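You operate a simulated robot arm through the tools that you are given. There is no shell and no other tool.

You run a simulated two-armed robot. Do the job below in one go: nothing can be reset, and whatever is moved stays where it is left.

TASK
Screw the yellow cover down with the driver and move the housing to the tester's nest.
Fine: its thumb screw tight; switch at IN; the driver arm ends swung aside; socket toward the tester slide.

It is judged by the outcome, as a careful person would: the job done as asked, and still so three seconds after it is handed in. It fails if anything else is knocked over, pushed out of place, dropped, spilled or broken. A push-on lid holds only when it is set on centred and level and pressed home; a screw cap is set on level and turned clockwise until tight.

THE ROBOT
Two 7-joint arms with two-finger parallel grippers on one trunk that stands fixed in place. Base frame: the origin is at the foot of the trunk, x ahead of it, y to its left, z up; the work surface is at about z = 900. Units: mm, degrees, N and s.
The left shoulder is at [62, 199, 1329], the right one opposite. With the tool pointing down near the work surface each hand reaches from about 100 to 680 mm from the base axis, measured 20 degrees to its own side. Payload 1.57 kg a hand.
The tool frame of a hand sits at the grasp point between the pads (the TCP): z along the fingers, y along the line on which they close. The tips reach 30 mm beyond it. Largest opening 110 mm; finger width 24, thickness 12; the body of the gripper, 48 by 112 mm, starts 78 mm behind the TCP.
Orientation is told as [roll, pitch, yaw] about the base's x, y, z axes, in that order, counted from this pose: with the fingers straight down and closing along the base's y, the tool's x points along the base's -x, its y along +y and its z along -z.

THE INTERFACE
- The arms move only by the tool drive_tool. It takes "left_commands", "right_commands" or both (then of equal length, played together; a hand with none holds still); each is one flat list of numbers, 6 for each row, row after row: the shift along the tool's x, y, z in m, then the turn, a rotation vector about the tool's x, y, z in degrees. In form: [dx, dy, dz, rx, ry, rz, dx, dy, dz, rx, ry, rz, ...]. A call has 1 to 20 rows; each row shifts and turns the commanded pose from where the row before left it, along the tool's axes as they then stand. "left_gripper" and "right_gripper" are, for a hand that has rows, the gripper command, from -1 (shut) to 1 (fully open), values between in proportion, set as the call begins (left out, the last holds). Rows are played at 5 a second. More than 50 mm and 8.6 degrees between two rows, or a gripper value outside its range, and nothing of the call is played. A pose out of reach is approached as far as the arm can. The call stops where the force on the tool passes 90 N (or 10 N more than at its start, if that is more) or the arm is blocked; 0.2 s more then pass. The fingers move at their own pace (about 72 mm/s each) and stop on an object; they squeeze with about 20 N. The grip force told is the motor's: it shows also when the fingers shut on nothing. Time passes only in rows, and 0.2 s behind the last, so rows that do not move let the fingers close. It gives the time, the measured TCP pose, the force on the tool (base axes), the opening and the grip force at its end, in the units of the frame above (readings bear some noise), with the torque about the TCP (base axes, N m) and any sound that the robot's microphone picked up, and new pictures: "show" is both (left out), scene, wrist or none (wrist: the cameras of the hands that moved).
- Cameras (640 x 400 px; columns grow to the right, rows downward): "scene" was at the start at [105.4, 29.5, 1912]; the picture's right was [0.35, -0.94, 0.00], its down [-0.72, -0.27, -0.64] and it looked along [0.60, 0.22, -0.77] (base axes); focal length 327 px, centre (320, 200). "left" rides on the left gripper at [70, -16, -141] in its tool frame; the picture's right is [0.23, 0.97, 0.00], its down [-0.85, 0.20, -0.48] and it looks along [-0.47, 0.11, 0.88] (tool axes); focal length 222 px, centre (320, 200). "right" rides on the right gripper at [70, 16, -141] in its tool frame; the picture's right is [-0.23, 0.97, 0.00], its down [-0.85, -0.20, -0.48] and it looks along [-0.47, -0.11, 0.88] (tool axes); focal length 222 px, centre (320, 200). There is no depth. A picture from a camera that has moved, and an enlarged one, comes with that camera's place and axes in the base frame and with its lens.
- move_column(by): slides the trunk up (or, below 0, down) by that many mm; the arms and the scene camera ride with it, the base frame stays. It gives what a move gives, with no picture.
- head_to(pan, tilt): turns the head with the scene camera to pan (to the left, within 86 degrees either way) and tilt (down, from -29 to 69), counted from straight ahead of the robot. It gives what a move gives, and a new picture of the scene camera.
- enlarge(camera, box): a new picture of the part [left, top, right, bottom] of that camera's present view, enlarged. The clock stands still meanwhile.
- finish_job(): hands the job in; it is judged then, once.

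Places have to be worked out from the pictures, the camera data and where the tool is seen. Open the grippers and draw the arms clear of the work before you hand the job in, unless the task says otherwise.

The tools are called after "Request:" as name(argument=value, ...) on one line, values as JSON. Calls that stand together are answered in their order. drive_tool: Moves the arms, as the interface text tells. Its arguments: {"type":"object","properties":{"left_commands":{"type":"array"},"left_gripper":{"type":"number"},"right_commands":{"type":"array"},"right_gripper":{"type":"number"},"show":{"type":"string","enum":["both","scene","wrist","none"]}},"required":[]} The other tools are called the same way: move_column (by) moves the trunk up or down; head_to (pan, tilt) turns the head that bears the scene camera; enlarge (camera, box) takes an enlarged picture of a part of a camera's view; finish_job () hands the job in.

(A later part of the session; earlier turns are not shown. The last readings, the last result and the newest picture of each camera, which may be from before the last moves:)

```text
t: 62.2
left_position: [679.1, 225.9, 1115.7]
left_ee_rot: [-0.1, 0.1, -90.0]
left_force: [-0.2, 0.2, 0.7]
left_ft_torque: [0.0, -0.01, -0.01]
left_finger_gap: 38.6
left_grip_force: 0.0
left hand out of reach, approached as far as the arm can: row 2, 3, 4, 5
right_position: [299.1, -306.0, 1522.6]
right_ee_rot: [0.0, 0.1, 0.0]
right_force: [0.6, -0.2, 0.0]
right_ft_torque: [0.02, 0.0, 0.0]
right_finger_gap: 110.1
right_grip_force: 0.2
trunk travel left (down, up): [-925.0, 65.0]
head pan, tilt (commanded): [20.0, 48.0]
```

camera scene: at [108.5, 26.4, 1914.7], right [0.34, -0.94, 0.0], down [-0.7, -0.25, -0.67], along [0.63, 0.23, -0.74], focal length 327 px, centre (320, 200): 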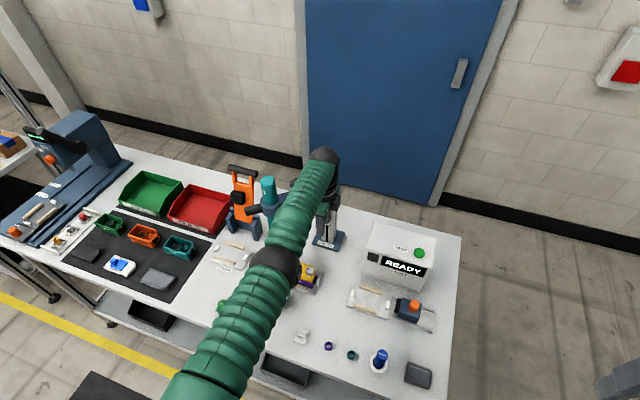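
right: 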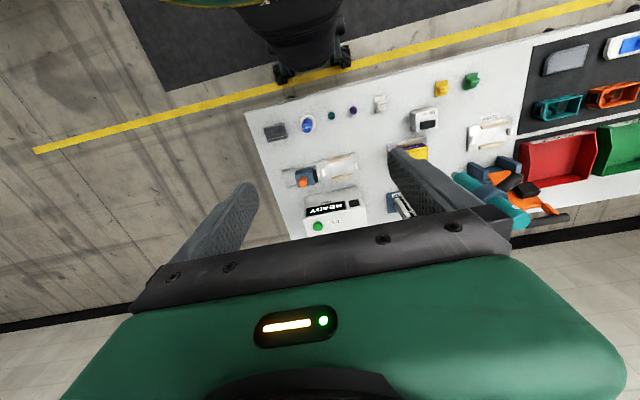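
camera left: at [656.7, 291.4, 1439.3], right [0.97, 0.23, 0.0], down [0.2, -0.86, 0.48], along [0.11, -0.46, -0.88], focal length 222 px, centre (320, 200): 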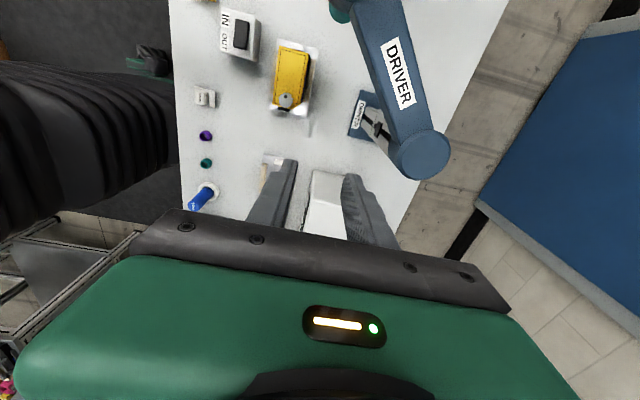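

It still won't shorten. Earlier it recovered right after a trunk move, so I'll shift the trunk down 30 mm to re-sync and then try going down and in.

Request:
move_column(by=-30)

Request:
drive_tool(left_commands=[0, 0, 0.01, 0, 0, 0, 0, -0.005, 0.01, 0, 0, 0, 0, -0.01, 0.01, 0, 0, 0], show="none")

```text
t: 62.9
left_position: [680.3, 226.1, 1085.9]
left_ee_rot: [-0.1, 0.1, -90.0]
left_force: [0.0, 0.5, 0.1]
left_ft_torque: [-0.01, -0.02, -0.03]
left_finger_gap: 38.8
left_grip_force: 0.0
right_position: [300.5, -306.1, 1490.7]
right_ee_rot: [0.1, -0.1, 0.0]
right_force: [0.1, 0.1, -0.3]
right_ft_torque: [0.0, -0.01, -0.01]
right_finger_gap: 109.8
right_grip_force: 0.0
trunk travel left (down, up): [-895.0, 95.0]
head pan, tilt (commanded): [20.0, 48.0]
```

```text
t: 63.7
left_position: [673.2, 225.7, 1054.8]
left_ee_rot: [-0.4, 0.1, -90.0]
left_force: [0.3, 0.1, 0.2]
left_ft_torque: [-0.01, -0.02, 0.0]
left_finger_gap: 38.5
left_grip_force: 0.0
left hand out of reach, approached as far as the arm can: row 3
right_position: [299.6, -306.5, 1490.2]
right_ee_rot: [0.1, 0.0, -0.1]
right_force: [-1.1, 0.1, 0.0]
right_ft_torque: [0.0, -0.01, -0.01]
right_finger_gap: 110.0
right_grip_force: 0.1
trunk travel left (down, up): [-895.0, 95.0]
head pan, tilt (commanded): [20.0, 48.0]
```

Slight inward progress this time. I continue with small inward-and-down steps.

Request:
drive_tool(left_commands=[0, -0.003, 0.003, 0, 0, 0, 0, -0.003, 0.003, 0, 0, 0, 0, -0.003, 0.003, 0, 0, 0, 0, -0.004, 0.003, 0, 0, 0, 0, -0.004, 0.002, 0, 0, 0, 0, -0.005, 0.002, 0, 0, 0, 0, -0.005, 0, 0, 0, 0, 0, -0.006, 0, 0, 0, 0], show="none")

```text
t: 65.5
left_position: [659.9, 228.0, 1036.6]
left_ee_rot: [0.1, 0.0, -90.1]
left_force: [0.4, 0.1, 0.2]
left_ft_torque: [0.0, -0.01, 0.01]
left_finger_gap: 38.7
left_grip_force: 0.0
left hand out of reach, approached as far as the arm can: row 2, 4, 5, 6, 7
right_position: [297.7, -307.6, 1491.0]
right_ee_rot: [0.1, 0.0, 0.0]
right_force: [0.2, 0.8, 0.1]
right_ft_torque: [0.01, -0.03, -0.01]
right_finger_gap: 110.0
right_grip_force: 0.1
trunk travel left (down, up): [-895.0, 95.0]
head pan, tilt (commanded): [20.0, 48.0]
```

It is bending now: x is 660 and the last row was reachable. I continue inward, rising a little to keep clear of the cover's knob.

Request:
drive_tool(left_commands=[0, -0.006, 0, 0, 0, 0, 0, -0.008, -0.002, 0, 0, 0, 0, -0.01, -0.006, 0, 0, 0, 0, -0.01, -0.008, 0, 0, 0, 0, -0.01, -0.01, 0, 0, 0, 0, -0.01, -0.015, 0, 0, 0], show="none")

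```text
t: 66.9
left_position: [602.7, 226.6, 1079.1]
left_ee_rot: [-0.1, 0.0, -90.0]
left_force: [-0.2, -0.5, -1.1]
left_ft_torque: [0.02, -0.05, -0.02]
left_finger_gap: 38.2
left_grip_force: 0.1
right_position: [298.8, -307.7, 1491.4]
right_ee_rot: [0.1, 0.0, 0.0]
right_force: [-0.3, 0.4, 1.0]
right_ft_torque: [-0.02, -0.01, -0.01]
right_finger_gap: 110.1
right_grip_force: 0.1
trunk travel left (down, up): [-895.0, 95.0]
head pan, tilt (commanded): [20.0, 48.0]
```

The arm is free again at (603, 227, 1079). I raise the hand 120 mm, then lower the trunk 100 mm so the table work stays well within reach.

Request:
drive_tool(left_commands=[0, 0, -0.03, 0, 0, 0, 0, 0, -0.03, 0, 0, 0, 0, -0.003, -0.03, 0, 0, 0, 0, -0.003, -0.03, 0, 0, 0], left_gripper=1, show="none")

Request:
move_column(by=-100)

Request:
drive_tool(left_commands=[0.03, 0, 0, 0, 0, 0, 0.03, 0, 0, 0, 0, 0], show="both")

Request:
enlarge(camera="left", box=[200, 60, 440, 240])

Request:
enlarge(camera="scene", box=[220, 120, 360, 280])

```text
t: 67.9
left_position: [600.5, 226.0, 1196.9]
left_ee_rot: [-0.1, 0.1, -90.0]
left_force: [-0.7, -0.2, -0.2]
left_ft_torque: [0.0, -0.02, -0.02]
left_finger_gap: 110.1
left_grip_force: 0.1
right_position: [298.7, -307.7, 1491.8]
right_ee_rot: [0.1, 0.1, 0.0]
right_force: [0.6, -0.1, -0.4]
right_ft_torque: [-0.03, 0.02, 0.01]
right_finger_gap: 110.3
right_grip_force: 0.1
trunk travel left (down, up): [-895.0, 95.0]
head pan, tilt (commanded): [20.0, 48.0]
```

```text
t: 69.2
left_position: [599.6, 227.4, 1095.8]
left_ee_rot: [-0.1, 0.0, -90.0]
left_force: [0.2, -0.5, 0.1]
left_ft_torque: [-0.03, 0.03, 0.0]
left_finger_gap: 109.9
left_grip_force: 0.0
right_position: [299.4, -307.4, 1392.4]
right_ee_rot: [0.2, 0.0, -0.1]
right_force: [-0.7, -1.8, 0.0]
right_ft_torque: [-0.03, 0.0, -0.01]
right_finger_gap: 109.9
right_grip_force: 0.0
trunk travel left (down, up): [-795.0, 195.0]
head pan, tilt (commanded): [20.0, 48.0]
```

```text
t: 69.8
left_position: [601.2, 288.2, 1095.5]
left_ee_rot: [-0.1, -0.1, -89.9]
left_force: [-0.1, 0.2, -0.6]
left_ft_torque: [-0.04, 0.02, 0.02]
left_finger_gap: 110.0
left_grip_force: 0.0
right_position: [299.1, -303.3, 1392.0]
right_ee_rot: [-0.1, 0.0, 0.0]
right_force: [1.9, 0.1, 0.5]
right_ft_torque: [-0.02, 0.01, 0.04]
right_finger_gap: 109.9
right_grip_force: 0.0
trunk travel left (down, up): [-795.0, 195.0]
head pan, tilt (commanded): [20.0, 48.0]
camera scene: at [107.6, 29.8, 1784.7], right [0.34, -0.94, 0.0], down [-0.7, -0.26, -0.67], along [0.63, 0.23, -0.74], focal length 327 px, centre (320, 200)
camera left: at [584.7, 360.4, 1236.7], right [0.97, 0.23, 0.0], down [0.2, -0.85, 0.48], along [0.11, -0.47, -0.88], focal length 222 px, centre (320, 200)
```

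scene: 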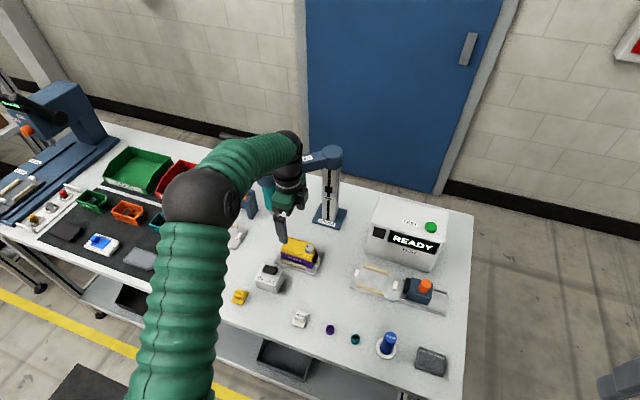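
left: 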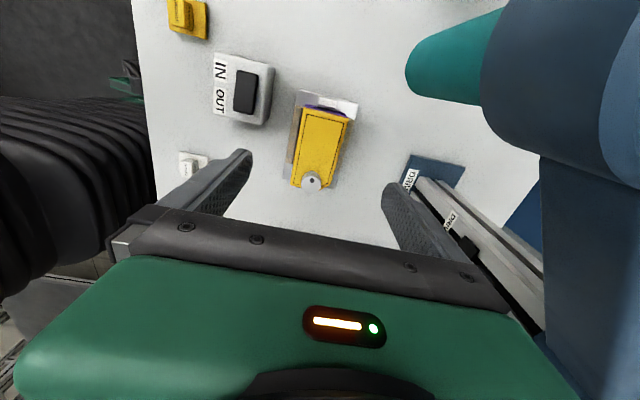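

```text
2.22 times, centred on (320, 150) of left
camera zoom: at [584.7, 360.4, 1236.7], right [0.97, 0.23, 0.0], down [0.2, -0.85, 0.48], along [0.11, -0.47, -0.88], focal length 494 px, centre (320, 311)
```

zoom: 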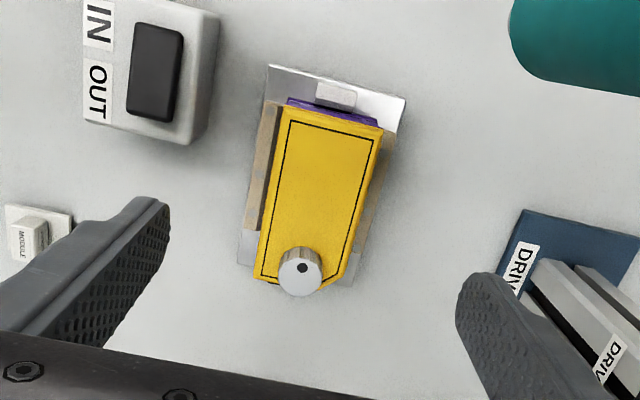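

```text
2.50 times, centred on (290, 200) of scene
camera zoom: at [107.6, 29.8, 1784.7], right [0.34, -0.94, 0.0], down [-0.7, -0.26, -0.67], along [0.63, 0.23, -0.74], focal length 818 px, centre (395, 200)
```

zoom: 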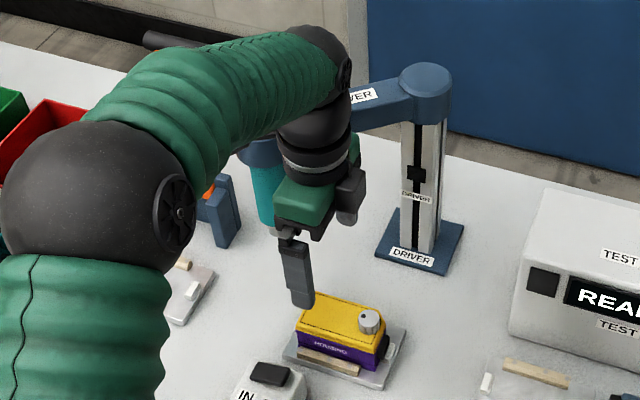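

The housing is clearly seen: I estimate its cover spans x 576–626, y 228–329, centre ≈ (601, 278), yaw ≈ 0°, nest plate centre ≈ (600, 276). Before picking it up I carry the open hand over the tester nest to measure that the same way.

Request:
drive_tool(left_commands=[-0.04, 0, 0, 0, 0, 0, -0.04, 0, 0, 0, 0, 0, -0.04, 0, 0, 0, 0, 0, -0.04, 0, 0, 0, 0, 0, -0.04, 0, 0, 0, 0, 0, -0.04, 0, 0, 0, 0, 0], show="both")

Request:
enlarge(camera="left", box=[200, 60, 440, 240])

Request:
enlarge(camera="scene", box=[330, 200, 460, 330])

```text
t: 71.2
left_position: [600.8, 41.1, 1096.6]
left_ee_rot: [0.0, 0.2, -90.0]
left_force: [0.1, -0.2, -0.1]
left_ft_torque: [0.01, 0.01, 0.01]
left_finger_gap: 109.9
left_grip_force: 0.1
right_position: [299.0, -310.5, 1390.8]
right_ee_rot: [0.2, 0.0, 0.0]
right_force: [-0.2, -0.5, -0.1]
right_ft_torque: [0.02, -0.01, 0.02]
right_finger_gap: 110.0
right_grip_force: 0.1
trunk travel left (down, up): [-795.0, 195.0]
head pan, tilt (commanded): [20.0, 48.0]
camera scene: at [107.8, 21.7, 1784.8], right [0.34, -0.94, 0.0], down [-0.7, -0.25, -0.67], along [0.63, 0.23, -0.74], focal length 327 px, centre (320, 200)
camera left: at [585.3, 112.5, 1237.5], right [0.97, 0.23, 0.0], down [0.2, -0.86, 0.47], along [0.11, -0.46, -0.88], focal length 222 px, centre (320, 200)
```

scene: 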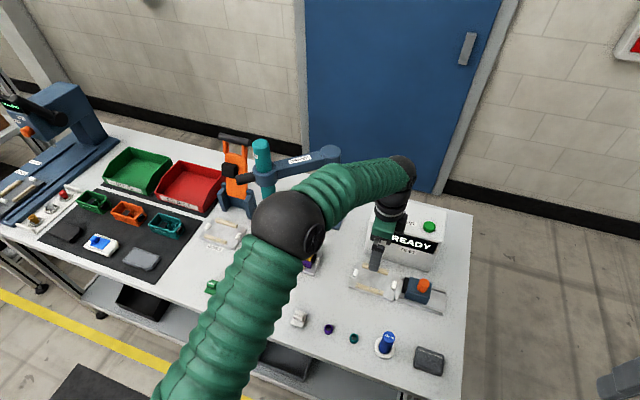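
left: 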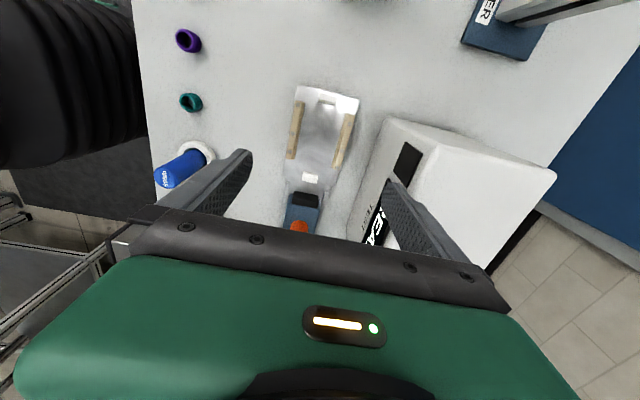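

```text
2.22 times, centred on (320, 150) of left
camera zoom: at [585.3, 112.5, 1237.5], right [0.97, 0.23, 0.0], down [0.2, -0.86, 0.47], along [0.11, -0.46, -0.88], focal length 494 px, centre (320, 311)
```

zoom: 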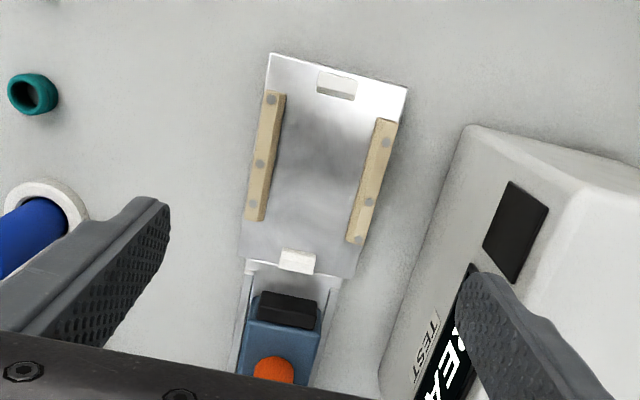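

```text
3.08 times, centred on (395, 265) of scene
camera zoom: at [107.8, 21.7, 1784.8], right [0.34, -0.94, 0.0], down [-0.7, -0.25, -0.67], along [0.63, 0.23, -0.74], focal length 1007 px, centre (89, 0)
```

zoom: 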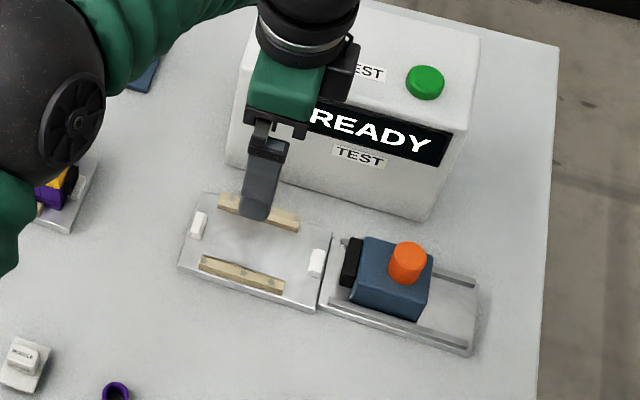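

From matching views I get the tester nest centre ≈ (601, 33) versus the housing nest ≈ (601, 276): a shift of about −242.5 mm in y, none in x, same yaw. I return over the housing with an 80 mm opening.

Request:
drive_tool(left_commands=[0.039, 0, 0, 0, 0, 0, 0.039, 0, 0, 0, 0, 0, 0.039, 0, 0, 0, 0, 0, 0.039, 0, 0, 0, 0, 0, 0.039, 0, 0, 0, 0, 0, 0.035, 0, 0, 0, 0, 0, 0, 0, 0, 0, 0, 0], left_gripper=0.45, show="none")

Request:
drive_tool(left_commands=[0, 0, 0.02, 0, 0, 0, 0, 0, 0.02, 0, 0, 0, 0, 0, 0, 0, 0, 0], show="both")

Request:
enlarge(camera="left", box=[200, 60, 440, 240])

```text
t: 72.8
left_position: [599.9, 276.3, 1096.6]
left_ee_rot: [-0.1, -0.1, -90.1]
left_force: [0.2, -0.9, -0.1]
left_ft_torque: [-0.01, -0.02, 0.03]
left_finger_gap: 79.7
left_grip_force: 0.0
right_position: [300.6, -304.5, 1392.7]
right_ee_rot: [0.0, 0.0, -0.1]
right_force: [0.2, -1.0, -0.6]
right_ft_torque: [-0.01, -0.03, -0.02]
right_finger_gap: 109.9
right_grip_force: 0.1
trunk travel left (down, up): [-795.0, 195.0]
head pan, tilt (commanded): [20.0, 48.0]
```

```text
t: 73.6
left_position: [599.1, 276.5, 1057.3]
left_ee_rot: [-0.1, 0.1, -90.0]
left_force: [-0.3, -0.6, 0.6]
left_ft_torque: [0.02, 0.0, -0.03]
left_finger_gap: 79.7
left_grip_force: 0.0
right_position: [299.1, -305.6, 1392.3]
right_ee_rot: [0.0, 0.0, -0.1]
right_force: [-0.4, 0.3, -0.2]
right_ft_torque: [0.0, -0.06, 0.02]
right_finger_gap: 110.3
right_grip_force: 0.1
trunk travel left (down, up): [-795.0, 195.0]
head pan, tilt (commanded): [20.0, 48.0]
camera scene: at [107.3, 27.7, 1784.8], right [0.34, -0.94, 0.0], down [-0.7, -0.25, -0.67], along [0.63, 0.23, -0.74], focal length 327 px, centre (320, 200)
camera left: at [583.4, 348.2, 1198.5], right [0.97, 0.23, 0.0], down [0.2, -0.86, 0.48], along [0.11, -0.47, -0.88], focal length 222 px, centre (320, 200)
```

scene: 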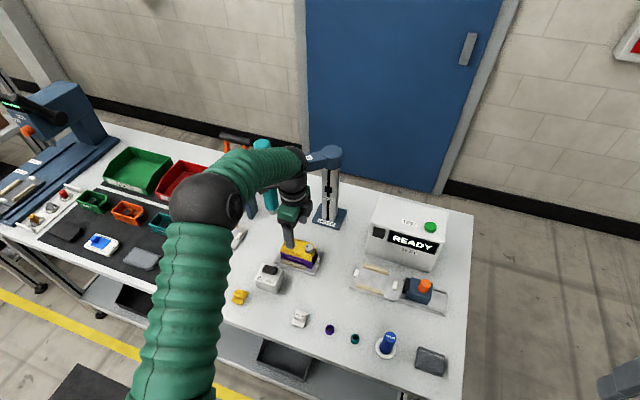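
left: 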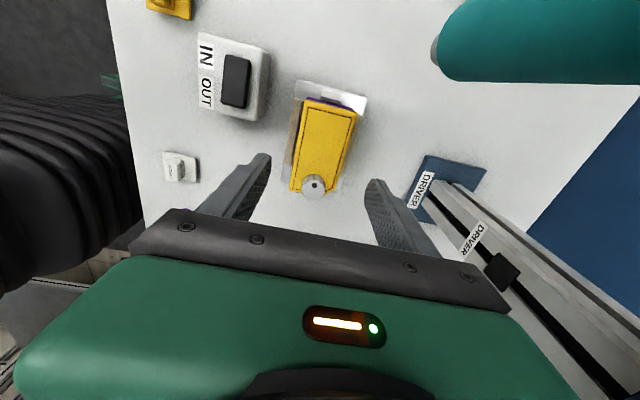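

```text
2.22 times, centred on (320, 150) of left
camera zoom: at [583.4, 348.2, 1198.5], right [0.97, 0.23, 0.0], down [0.2, -0.86, 0.48], along [0.11, -0.47, -0.88], focal length 494 px, centre (320, 311)
```

zoom: 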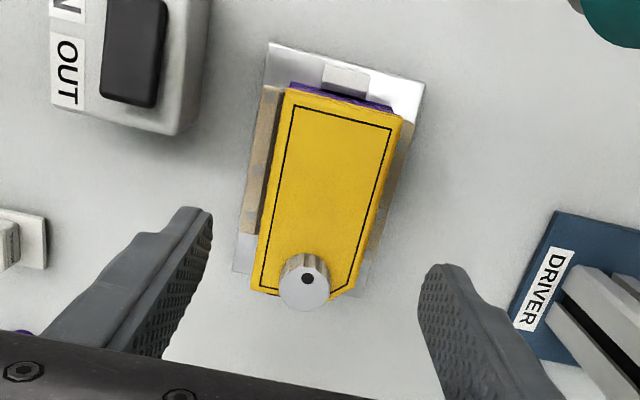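

The hand is centred on the housing (cover centre ≈ (599.6, 279)). I descend with the fingers straddling it, keeping the tips above the wooden rails.

Request:
drive_tool(left_commands=[0, 0, 0.02, 0, 0, 0, 0, 0, 0.02, 0, 0, 0, 0, 0, 0.02, 0, 0, 0, 0, 0, 0.018, 0, 0, 0, 0, 0, 0, 0, 0, 0], show="both")

Request:
enlarge(camera="scene", box=[260, 210, 340, 290])

Request:
enlarge(camera="left", box=[220, 60, 420, 220])

```text
t: 74.8
left_position: [600.2, 276.4, 979.2]
left_ee_rot: [-0.1, 0.0, -89.9]
left_force: [0.3, 0.6, 0.1]
left_ft_torque: [-0.02, 0.0, 0.02]
left_finger_gap: 79.9
left_grip_force: 0.1
right_position: [297.6, -305.8, 1391.7]
right_ee_rot: [0.1, 0.0, 0.1]
right_force: [0.1, 0.6, -0.5]
right_ft_torque: [0.01, 0.01, 0.0]
right_finger_gap: 109.7
right_grip_force: 0.0
trunk travel left (down, up): [-795.0, 195.0]
head pan, tilt (commanded): [20.0, 48.0]
camera scene: at [107.8, 26.8, 1784.7], right [0.34, -0.94, 0.0], down [-0.7, -0.25, -0.67], along [0.63, 0.23, -0.74], focal length 327 px, centre (320, 200)
camera left: at [584.2, 347.7, 1120.2], right [0.97, 0.23, 0.0], down [0.2, -0.86, 0.48], along [0.11, -0.47, -0.88], focal length 222 px, centre (320, 200)
```

scene: 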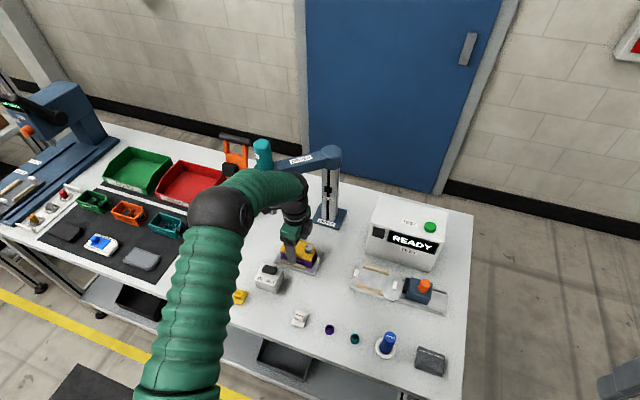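
left: 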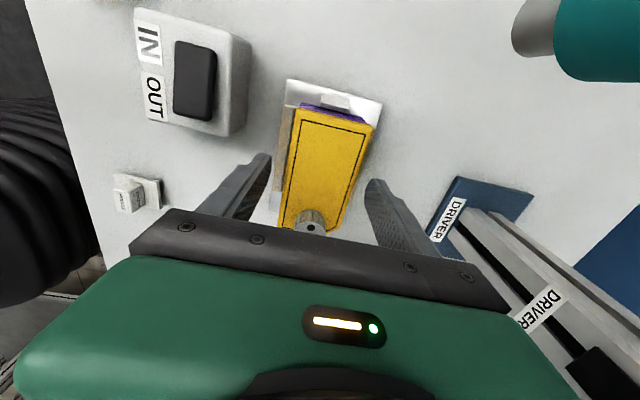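

```text
5.00 times, centred on (300, 250) of scene
camera zoom: at [107.8, 26.8, 1784.7], right [0.34, -0.94, 0.0], down [-0.7, -0.25, -0.67], along [0.63, 0.23, -0.74], focal length 1636 px, centre (420, -50)
```

zoom: 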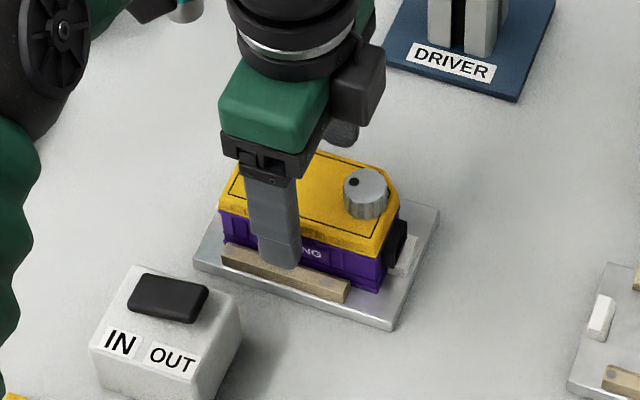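

```text
2.50 times, centred on (320, 140) of left
camera zoom: at [584.2, 347.7, 1120.2], right [0.97, 0.23, 0.0], down [0.2, -0.86, 0.48], along [0.11, -0.47, -0.88], focal length 555 px, centre (320, 350)
```

zoom: 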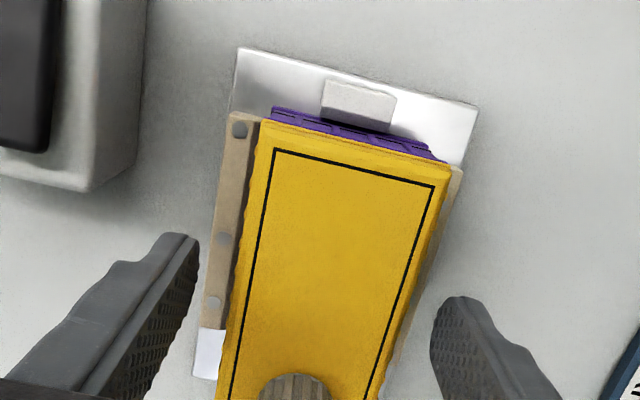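

Clear on both sides. I go down another 14 mm (tips ≈ 935, above the rails) and close gently on the housing.

Request:
drive_tool(left_commands=[0, 0, 0.007, 0, 0, 0, 0, 0, 0.007, 0, 0, 0, 0, 0, 0, 0, 0, 0], show="none")

Request:
drive_tool(left_commands=[0, 0, 0, 0, 0, 0, 0, 0, 0, 0, 0, 0, 0, 0, 0, 0, 0, 0, 0, 0, 0, 0, 0, 0], left_gripper=-1, show="both")

Request:
enlarge(camera="scene", box=[260, 210, 340, 290])

Request:
enlarge(camera="left", box=[220, 60, 420, 220])

```text
t: 75.6
left_position: [599.9, 277.2, 966.0]
left_ee_rot: [-0.1, 0.0, -90.0]
left_force: [0.2, -0.8, 0.5]
left_ft_torque: [0.01, 0.03, 0.0]
left_finger_gap: 80.0
left_grip_force: 0.2
right_position: [298.1, -306.5, 1392.5]
right_ee_rot: [0.0, 0.1, 0.0]
right_force: [0.1, 0.3, 1.1]
right_ft_torque: [-0.01, 0.04, 0.0]
right_finger_gap: 110.2
right_grip_force: 0.1
trunk travel left (down, up): [-795.0, 195.0]
head pan, tilt (commanded): [20.0, 48.0]
```

```text
t: 76.6
left_position: [600.0, 276.8, 964.2]
left_ee_rot: [-0.1, 0.2, -90.0]
left_force: [0.3, -0.2, 0.9]
left_ft_torque: [0.02, -0.03, 0.01]
left_finger_gap: 53.7
left_grip_force: 19.8
right_position: [299.0, -306.6, 1391.0]
right_ee_rot: [-0.1, 0.0, 0.1]
right_force: [-0.5, 0.1, -0.2]
right_ft_torque: [0.03, -0.03, -0.01]
right_finger_gap: 109.7
right_grip_force: 0.1
trunk travel left (down, up): [-795.0, 195.0]
head pan, tilt (commanded): [20.0, 48.0]
camera scene: at [107.6, 26.7, 1784.8], right [0.34, -0.94, 0.0], down [-0.7, -0.25, -0.67], along [0.63, 0.23, -0.74], focal length 327 px, centre (320, 200)
camera left: at [583.8, 347.4, 1106.4], right [0.97, 0.23, 0.0], down [0.2, -0.86, 0.48], along [0.11, -0.47, -0.88], focal length 222 px, centre (320, 200)
```

scene: 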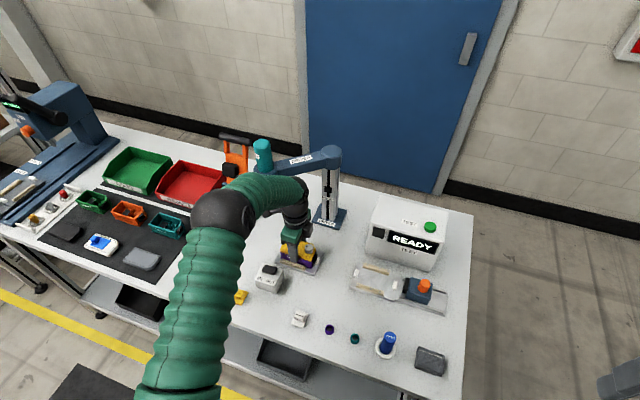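
left: 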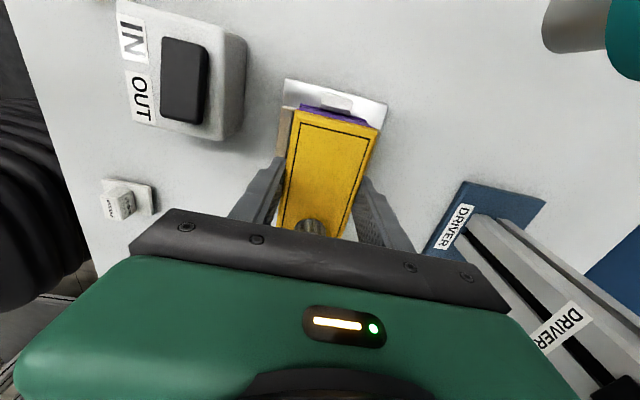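

```text
5.00 times, centred on (300, 250) of scene
camera zoom: at [107.6, 26.7, 1784.8], right [0.34, -0.94, 0.0], down [-0.7, -0.25, -0.67], along [0.63, 0.23, -0.74], focal length 1636 px, centre (420, -50)
```

zoom: 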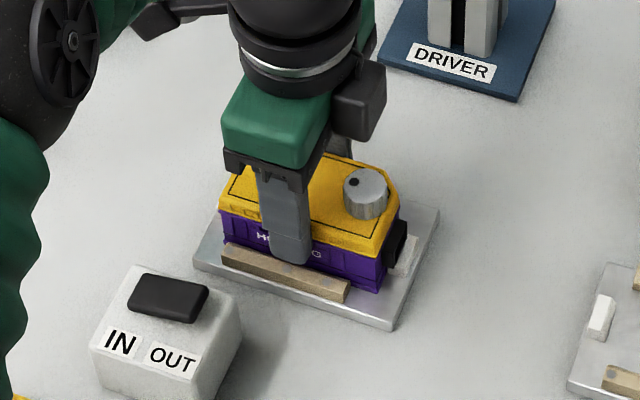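

```text
2.50 times, centred on (320, 140) of left
camera zoom: at [583.8, 347.4, 1106.4], right [0.97, 0.23, 0.0], down [0.2, -0.86, 0.48], along [0.11, -0.47, -0.88], focal length 555 px, centre (320, 350)
```

zoom: 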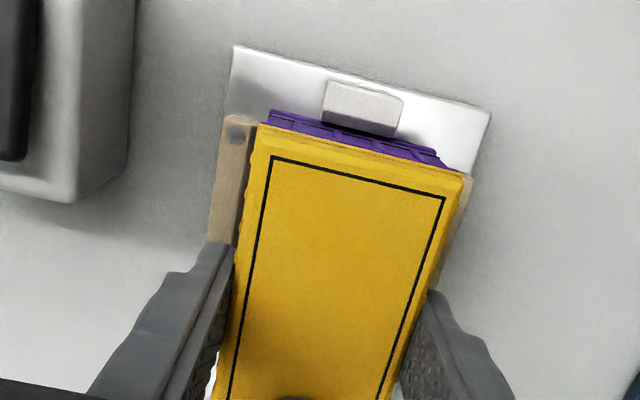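

Firm grip (gap 53.7 mm, 20 N). I lift 25 mm and check that the housing comes up whole, with its cover.

Request:
drive_tool(left_commands=[0, 0, -0.005, 0, 0, 0, 0, 0, -0.01, 0, 0, 0, 0, 0, -0.01, 0, 0, 0, 0, 0, 0, 0, 0, 0], show="both")

Request:
enlarge(camera="scene", box=[260, 210, 340, 290])

Request:
enlarge(camera="left", box=[220, 60, 420, 220])

```text
t: 77.6
left_position: [600.5, 275.5, 990.0]
left_ee_rot: [0.0, -0.1, -90.0]
left_force: [0.1, 0.2, -1.5]
left_ft_torque: [0.04, -0.03, -0.02]
left_finger_gap: 53.6
left_grip_force: 20.1
right_position: [299.9, -306.0, 1390.9]
right_ee_rot: [0.1, 0.0, 0.0]
right_force: [0.4, -0.3, -0.3]
right_ft_torque: [0.04, -0.02, -0.02]
right_finger_gap: 110.0
right_grip_force: 0.1
trunk travel left (down, up): [-795.0, 195.0]
head pan, tilt (commanded): [20.0, 48.0]
camera scene: at [108.4, 27.0, 1784.7], right [0.34, -0.94, 0.0], down [-0.7, -0.25, -0.67], along [0.63, 0.23, -0.74], focal length 327 px, centre (320, 200)
camera left: at [583.8, 346.5, 1130.2], right [0.97, 0.23, 0.0], down [0.2, -0.86, 0.48], along [0.11, -0.47, -0.88], focal length 222 px, centre (320, 200)
```

scene: 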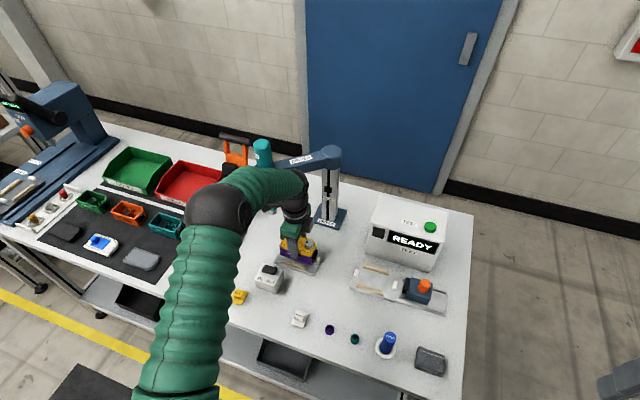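
left: 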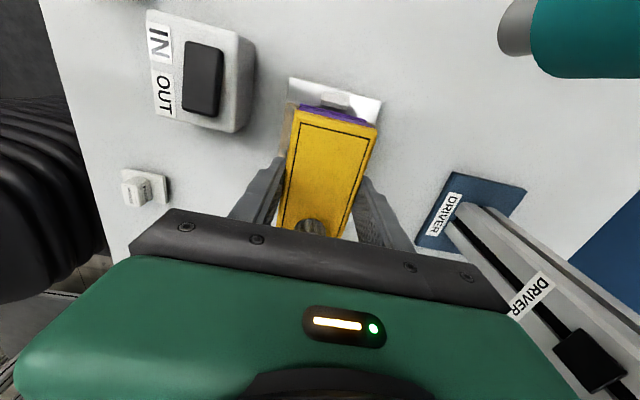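

```text
5.00 times, centred on (300, 250) of scene
camera zoom: at [108.4, 27.0, 1784.7], right [0.34, -0.94, 0.0], down [-0.7, -0.25, -0.67], along [0.63, 0.23, -0.74], focal length 1636 px, centre (420, -50)
```

zoom: 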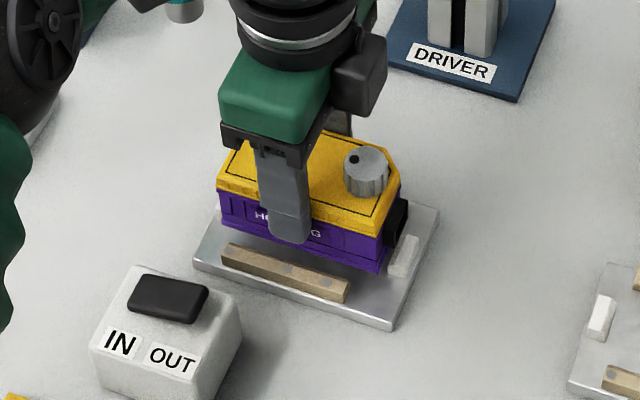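

```text
2.50 times, centred on (320, 140) of left
camera zoom: at [583.8, 346.5, 1130.2], right [0.97, 0.23, 0.0], down [0.2, -0.86, 0.48], along [0.11, -0.47, -0.88], focal length 555 px, centre (320, 350)
```

zoom: 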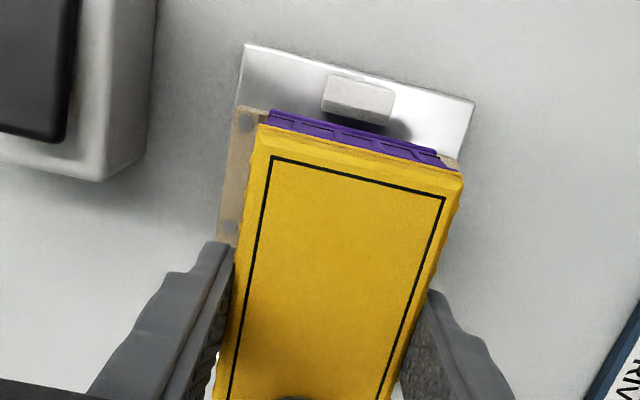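

The housing came up whole with its cover, very light. I lift another 50 mm and carry it −y to above the tester nest.

Request:
drive_tool(left_commands=[0, 0, -0.02, 0, 0, 0, 0, 0, -0.02, 0, 0, 0, 0, 0, -0.01, 0, 0, 0, -0.03, 0, 0, 0, 0, 0, -0.03, 0, 0, 0, 0, 0, -0.03, 0, 0, 0, 0, 0, -0.03, 0, 0, 0, 0, 0, -0.03, 0, 0, 0, 0, 0, -0.03, 0, 0, 0, 0, 0, -0.03, 0, 0, 0, 0, 0, -0.025, 0, 0, 0, 0, 0, 0, 0, 0, 0, 0, 0], show="both")

Request:
enlarge(camera="left", box=[220, 60, 420, 220])

Request:
enlarge(camera="scene", box=[330, 220, 450, 320])

```text
t: 80.2
left_position: [600.4, 39.5, 1040.0]
left_ee_rot: [-0.1, 0.1, -90.0]
left_force: [0.4, -0.4, -2.1]
left_ft_torque: [-0.02, -0.01, -0.03]
left_finger_gap: 53.7
left_grip_force: 19.8
right_position: [299.6, -308.5, 1391.6]
right_ee_rot: [0.1, 0.0, 0.0]
right_force: [-0.1, -0.6, -0.1]
right_ft_torque: [-0.04, 0.01, -0.03]
right_finger_gap: 109.9
right_grip_force: 0.1
trunk travel left (down, up): [-795.0, 195.0]
head pan, tilt (commanded): [20.0, 48.0]
camera scene: at [108.0, 24.6, 1784.7], right [0.34, -0.94, 0.0], down [-0.7, -0.25, -0.67], along [0.63, 0.23, -0.74], focal length 327 px, centre (320, 200)
camera left: at [584.2, 109.8, 1180.5], right [0.97, 0.23, 0.0], down [0.2, -0.86, 0.48], along [0.11, -0.46, -0.88], focal length 222 px, centre (320, 200)
```

scene: 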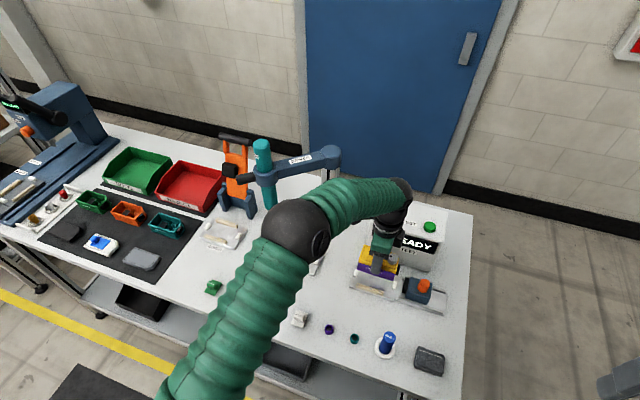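
left: 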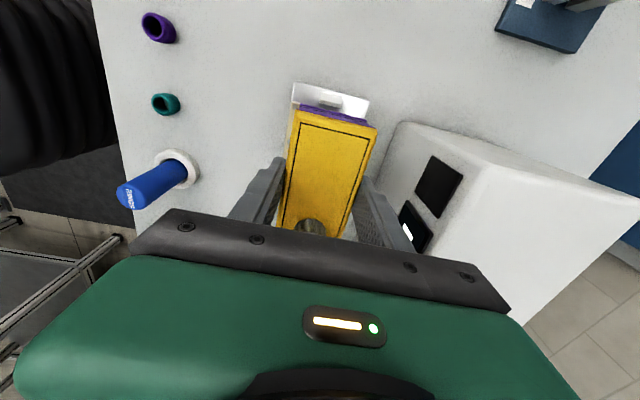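

```text
2.50 times, centred on (320, 140) of left
camera zoom: at [584.2, 109.8, 1180.5], right [0.97, 0.23, 0.0], down [0.2, -0.86, 0.48], along [0.11, -0.46, -0.88], focal length 555 px, centre (320, 350)
```

zoom: 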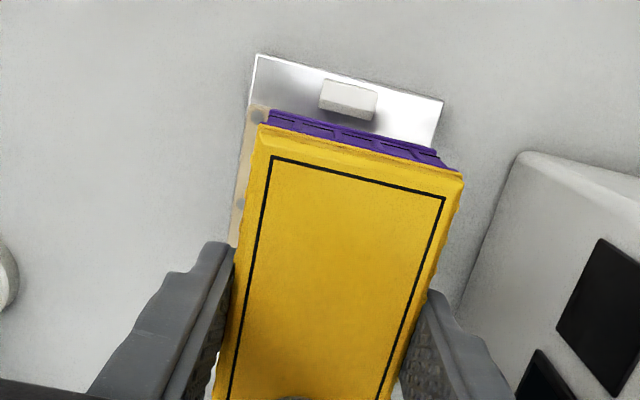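

```text
4.00 times, centred on (390, 270) of scene
camera zoom: at [108.0, 24.6, 1784.7], right [0.34, -0.94, 0.0], down [-0.7, -0.25, -0.67], along [0.63, 0.23, -0.74], focal length 1309 px, centre (40, -80)
```

zoom: 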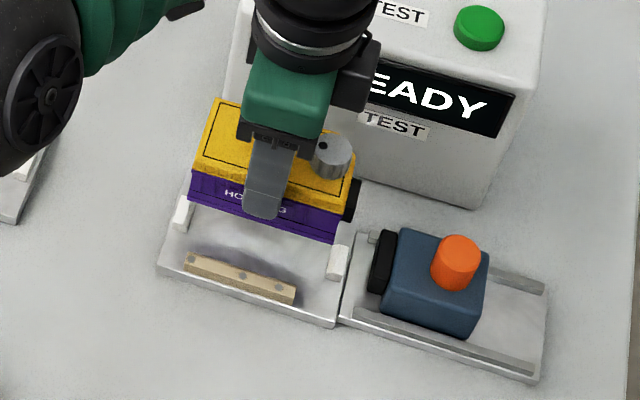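

By comparing with the view over the first nest at grip, the housing needs about −4.5 mm in y and +0.5 mm in x. I correct that and go down to z ≈ 990, the height at which I have a reference picture.

Request:
drive_tool(left_commands=[-0.0045, 0.0005, 0, 0, 0, 0, 0, 0, 0.015, 0, 0, 0, 0, 0, 0.015, 0, 0, 0, 0, 0, 0.01, 0, 0, 0, 0, 0, 0.01, 0, 0, 0, 0, 0, 0, 0, 0, 0], show="both")

Request:
enlarge(camera="left", box=[220, 60, 420, 220])

Request:
enlarge(camera="scene", box=[330, 220, 450, 320])

```text
t: 81.6
left_position: [600.7, 34.3, 988.6]
left_ee_rot: [-0.1, 0.2, -90.0]
left_force: [0.3, 1.1, -1.1]
left_ft_torque: [-0.03, -0.05, 0.0]
left_finger_gap: 53.9
left_grip_force: 20.0
right_position: [299.9, -307.4, 1390.8]
right_ee_rot: [0.2, 0.0, 0.0]
right_force: [-0.3, 0.1, 0.0]
right_ft_torque: [0.05, -0.01, 0.0]
right_finger_gap: 110.1
right_grip_force: 0.1
trunk travel left (down, up): [-795.0, 195.0]
head pan, tilt (commanded): [20.0, 48.0]
camera scene: at [108.3, 25.0, 1784.7], right [0.34, -0.94, 0.0], down [-0.7, -0.25, -0.67], along [0.63, 0.23, -0.74], focal length 327 px, centre (320, 200)
camera left: at [585.1, 106.0, 1129.1], right [0.97, 0.23, 0.0], down [0.2, -0.86, 0.48], along [0.11, -0.46, -0.88], focal length 222 px, centre (320, 200)
```

scene: 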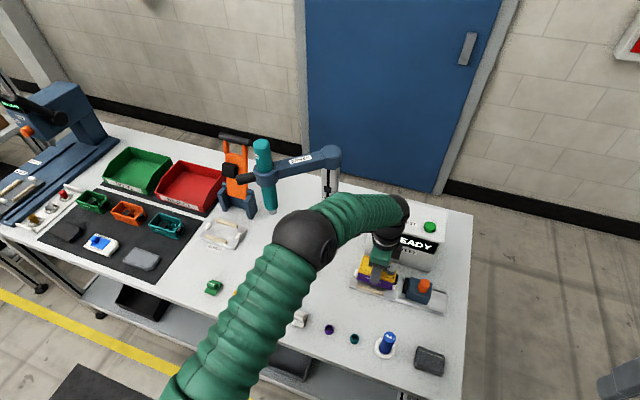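
left: 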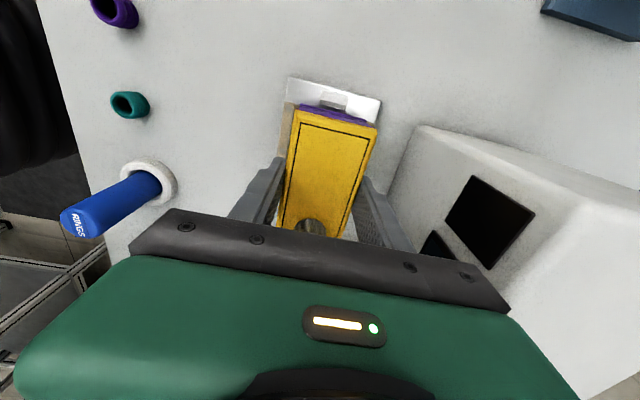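

```text
2.50 times, centred on (320, 140) of left
camera zoom: at [585.1, 106.0, 1129.1], right [0.97, 0.23, 0.0], down [0.2, -0.86, 0.48], along [0.11, -0.46, -0.88], focal length 555 px, centre (320, 350)
```

zoom: 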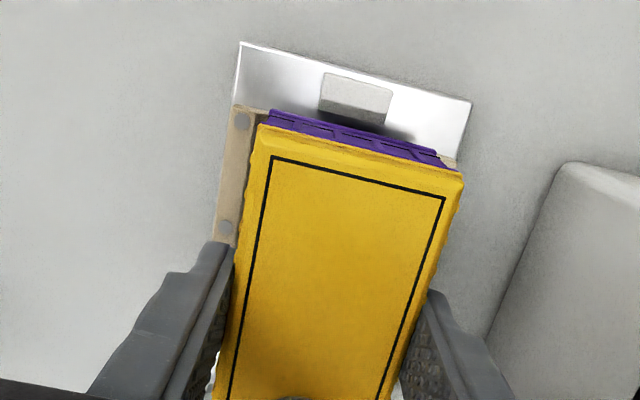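

```text
4.00 times, centred on (390, 270) of scene
camera zoom: at [108.3, 25.0, 1784.7], right [0.34, -0.94, 0.0], down [-0.7, -0.25, -0.67], along [0.63, 0.23, -0.74], focal length 1309 px, centre (40, -80)
```

zoom: 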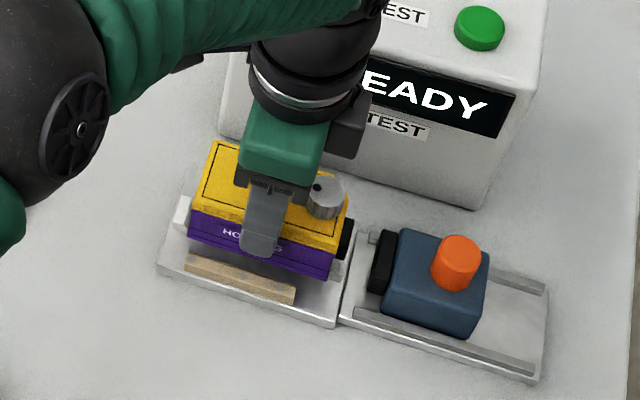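

Compared with the reference picture at the same height, the nest sits about 5 px left, i.e. the housing should shift ≈ −1.6 mm in x. I correct it and lower 12 mm more.

Request:
drive_tool(left_commands=[-0.0003, -0.0016, 0, 0, 0, 0, 0, 0, 0.006, 0, 0, 0, 0, 0, 0.005, 0, 0, 0, 0, 0, 0, 0, 0, 0], show="wrist")

Request:
enlarge(camera="left", box=[220, 60, 420, 220])

Request:
enlarge(camera="scene", box=[340, 235, 420, 305])

```text
t: 82.6
left_position: [600.2, 34.7, 978.1]
left_ee_rot: [-0.1, 0.1, -90.1]
left_force: [-0.3, 0.5, -2.0]
left_ft_torque: [-0.01, 0.02, 0.0]
left_finger_gap: 53.8
left_grip_force: 19.9
right_position: [299.4, -307.7, 1391.1]
right_ee_rot: [0.1, 0.0, 0.0]
right_force: [-0.2, 0.1, -0.3]
right_ft_torque: [0.0, 0.0, 0.03]
right_finger_gap: 110.1
right_grip_force: 0.0
trunk travel left (down, up): [-795.0, 195.0]
head pan, tilt (commanded): [20.0, 48.0]
camera left: at [583.3, 105.9, 1119.0], right [0.97, 0.23, 0.0], down [0.2, -0.86, 0.48], along [0.11, -0.46, -0.88], focal length 222 px, centre (320, 200)
```

left: 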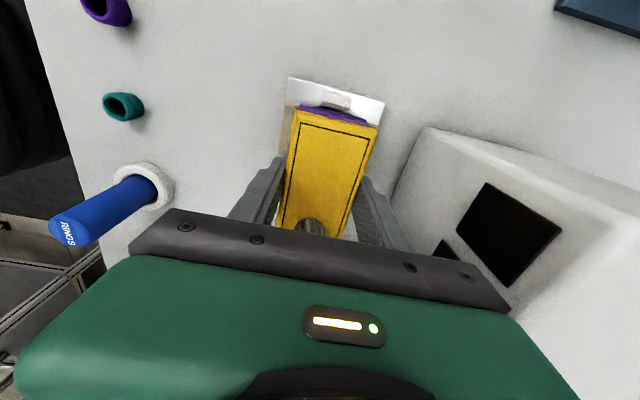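

```text
2.50 times, centred on (320, 140) of left
camera zoom: at [583.3, 105.9, 1119.0], right [0.97, 0.23, 0.0], down [0.2, -0.86, 0.48], along [0.11, -0.46, -0.88], focal length 555 px, centre (320, 350)
```

zoom: 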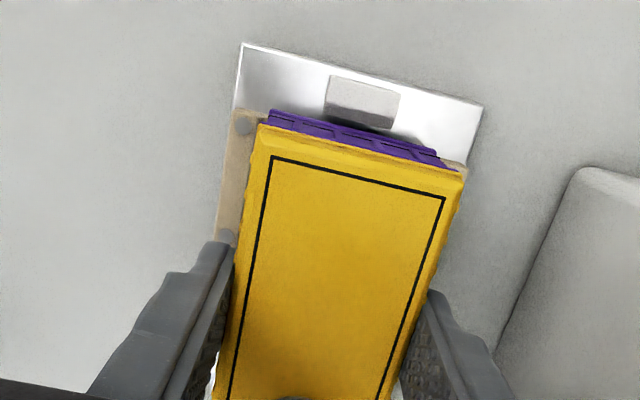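

```text
5.71 times, centred on (380, 270) of scene
camera zoom: at [107.9, 25.0, 1784.7], right [0.34, -0.94, 0.0], down [-0.7, -0.25, -0.67], along [0.63, 0.23, -0.74], focal length 1869 px, centre (-23, -200)
```

zoom: 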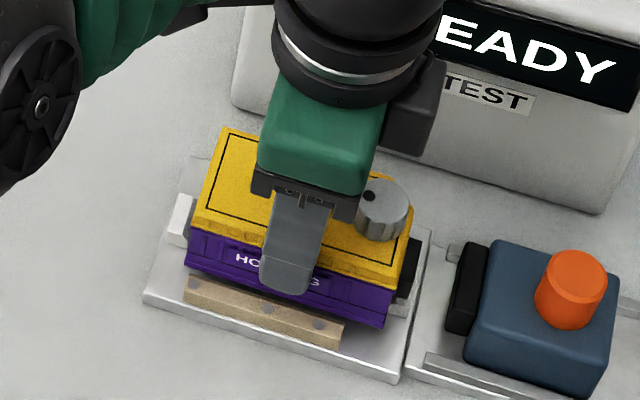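

Alignment now matches the reference to within about half a millimetre. I nudge +0.4 mm in both axes and lower slowly between the rails, watching the force.

Request:
drive_tool(left_commands=[0.0004, 0.0004, 0, 0, 0, 0, 0, 0, 0.002, 0, 0, 0, 0, 0, 0.002, 0, 0, 0, 0, 0, 0.002, 0, 0, 0, 0, 0, 0.002, 0, 0, 0, 0, 0, 0, 0, 0, 0], show="wrist")

Request:
enlarge(camera="left", box=[220, 60, 420, 220])

Request:
enlarge(camera="scene", box=[340, 235, 420, 305])

```text
t: 84.0
left_position: [599.7, 34.7, 970.6]
left_ee_rot: [-0.1, 0.2, -90.1]
left_force: [0.0, 0.3, -1.2]
left_ft_torque: [0.01, 0.0, 0.0]
left_finger_gap: 53.6
left_grip_force: 20.1
right_position: [298.6, -307.3, 1391.1]
right_ee_rot: [0.1, 0.0, 0.1]
right_force: [0.7, -0.2, -0.7]
right_ft_torque: [-0.01, -0.01, 0.0]
right_finger_gap: 109.9
right_grip_force: 0.1
trunk travel left (down, up): [-795.0, 195.0]
head pan, tilt (commanded): [20.0, 48.0]
camera left: at [583.5, 106.3, 1111.5], right [0.97, 0.23, 0.0], down [0.2, -0.86, 0.48], along [0.11, -0.46, -0.88], focal length 222 px, centre (320, 200)
```

left: 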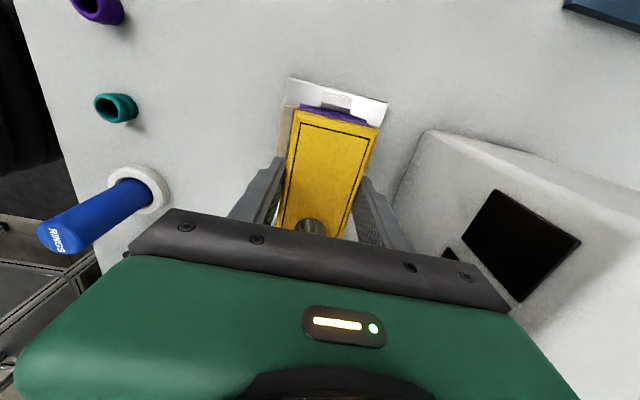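

```text
2.50 times, centred on (320, 140) of left
camera zoom: at [583.5, 106.3, 1111.5], right [0.97, 0.23, 0.0], down [0.2, -0.86, 0.48], along [0.11, -0.46, -0.88], focal length 555 px, centre (320, 350)
```

zoom: 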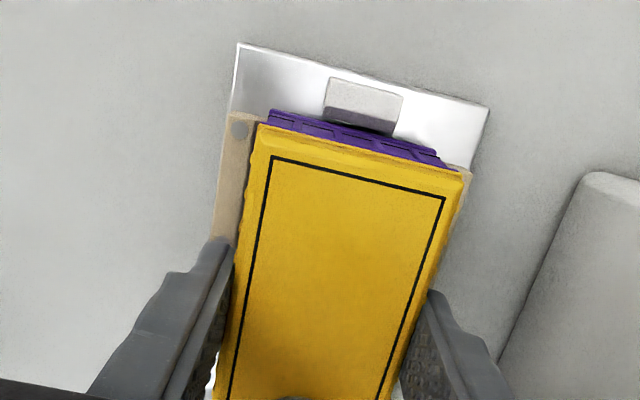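

```text
5.71 times, centred on (380, 270) of scene
camera zoom: at [108.1, 25.0, 1784.7], right [0.34, -0.94, 0.0], down [-0.7, -0.25, -0.67], along [0.63, 0.23, -0.74], focal length 1869 px, centre (-23, -200)
```

zoom: 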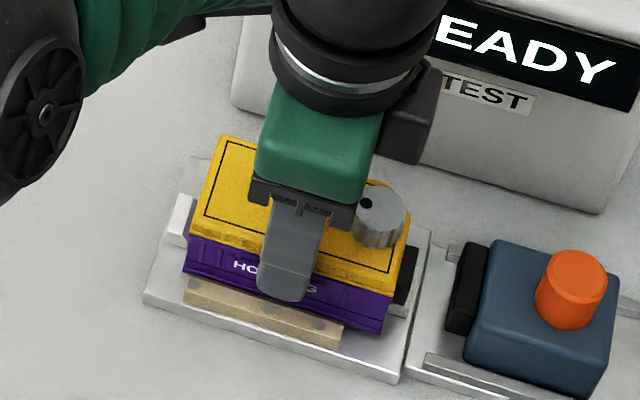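

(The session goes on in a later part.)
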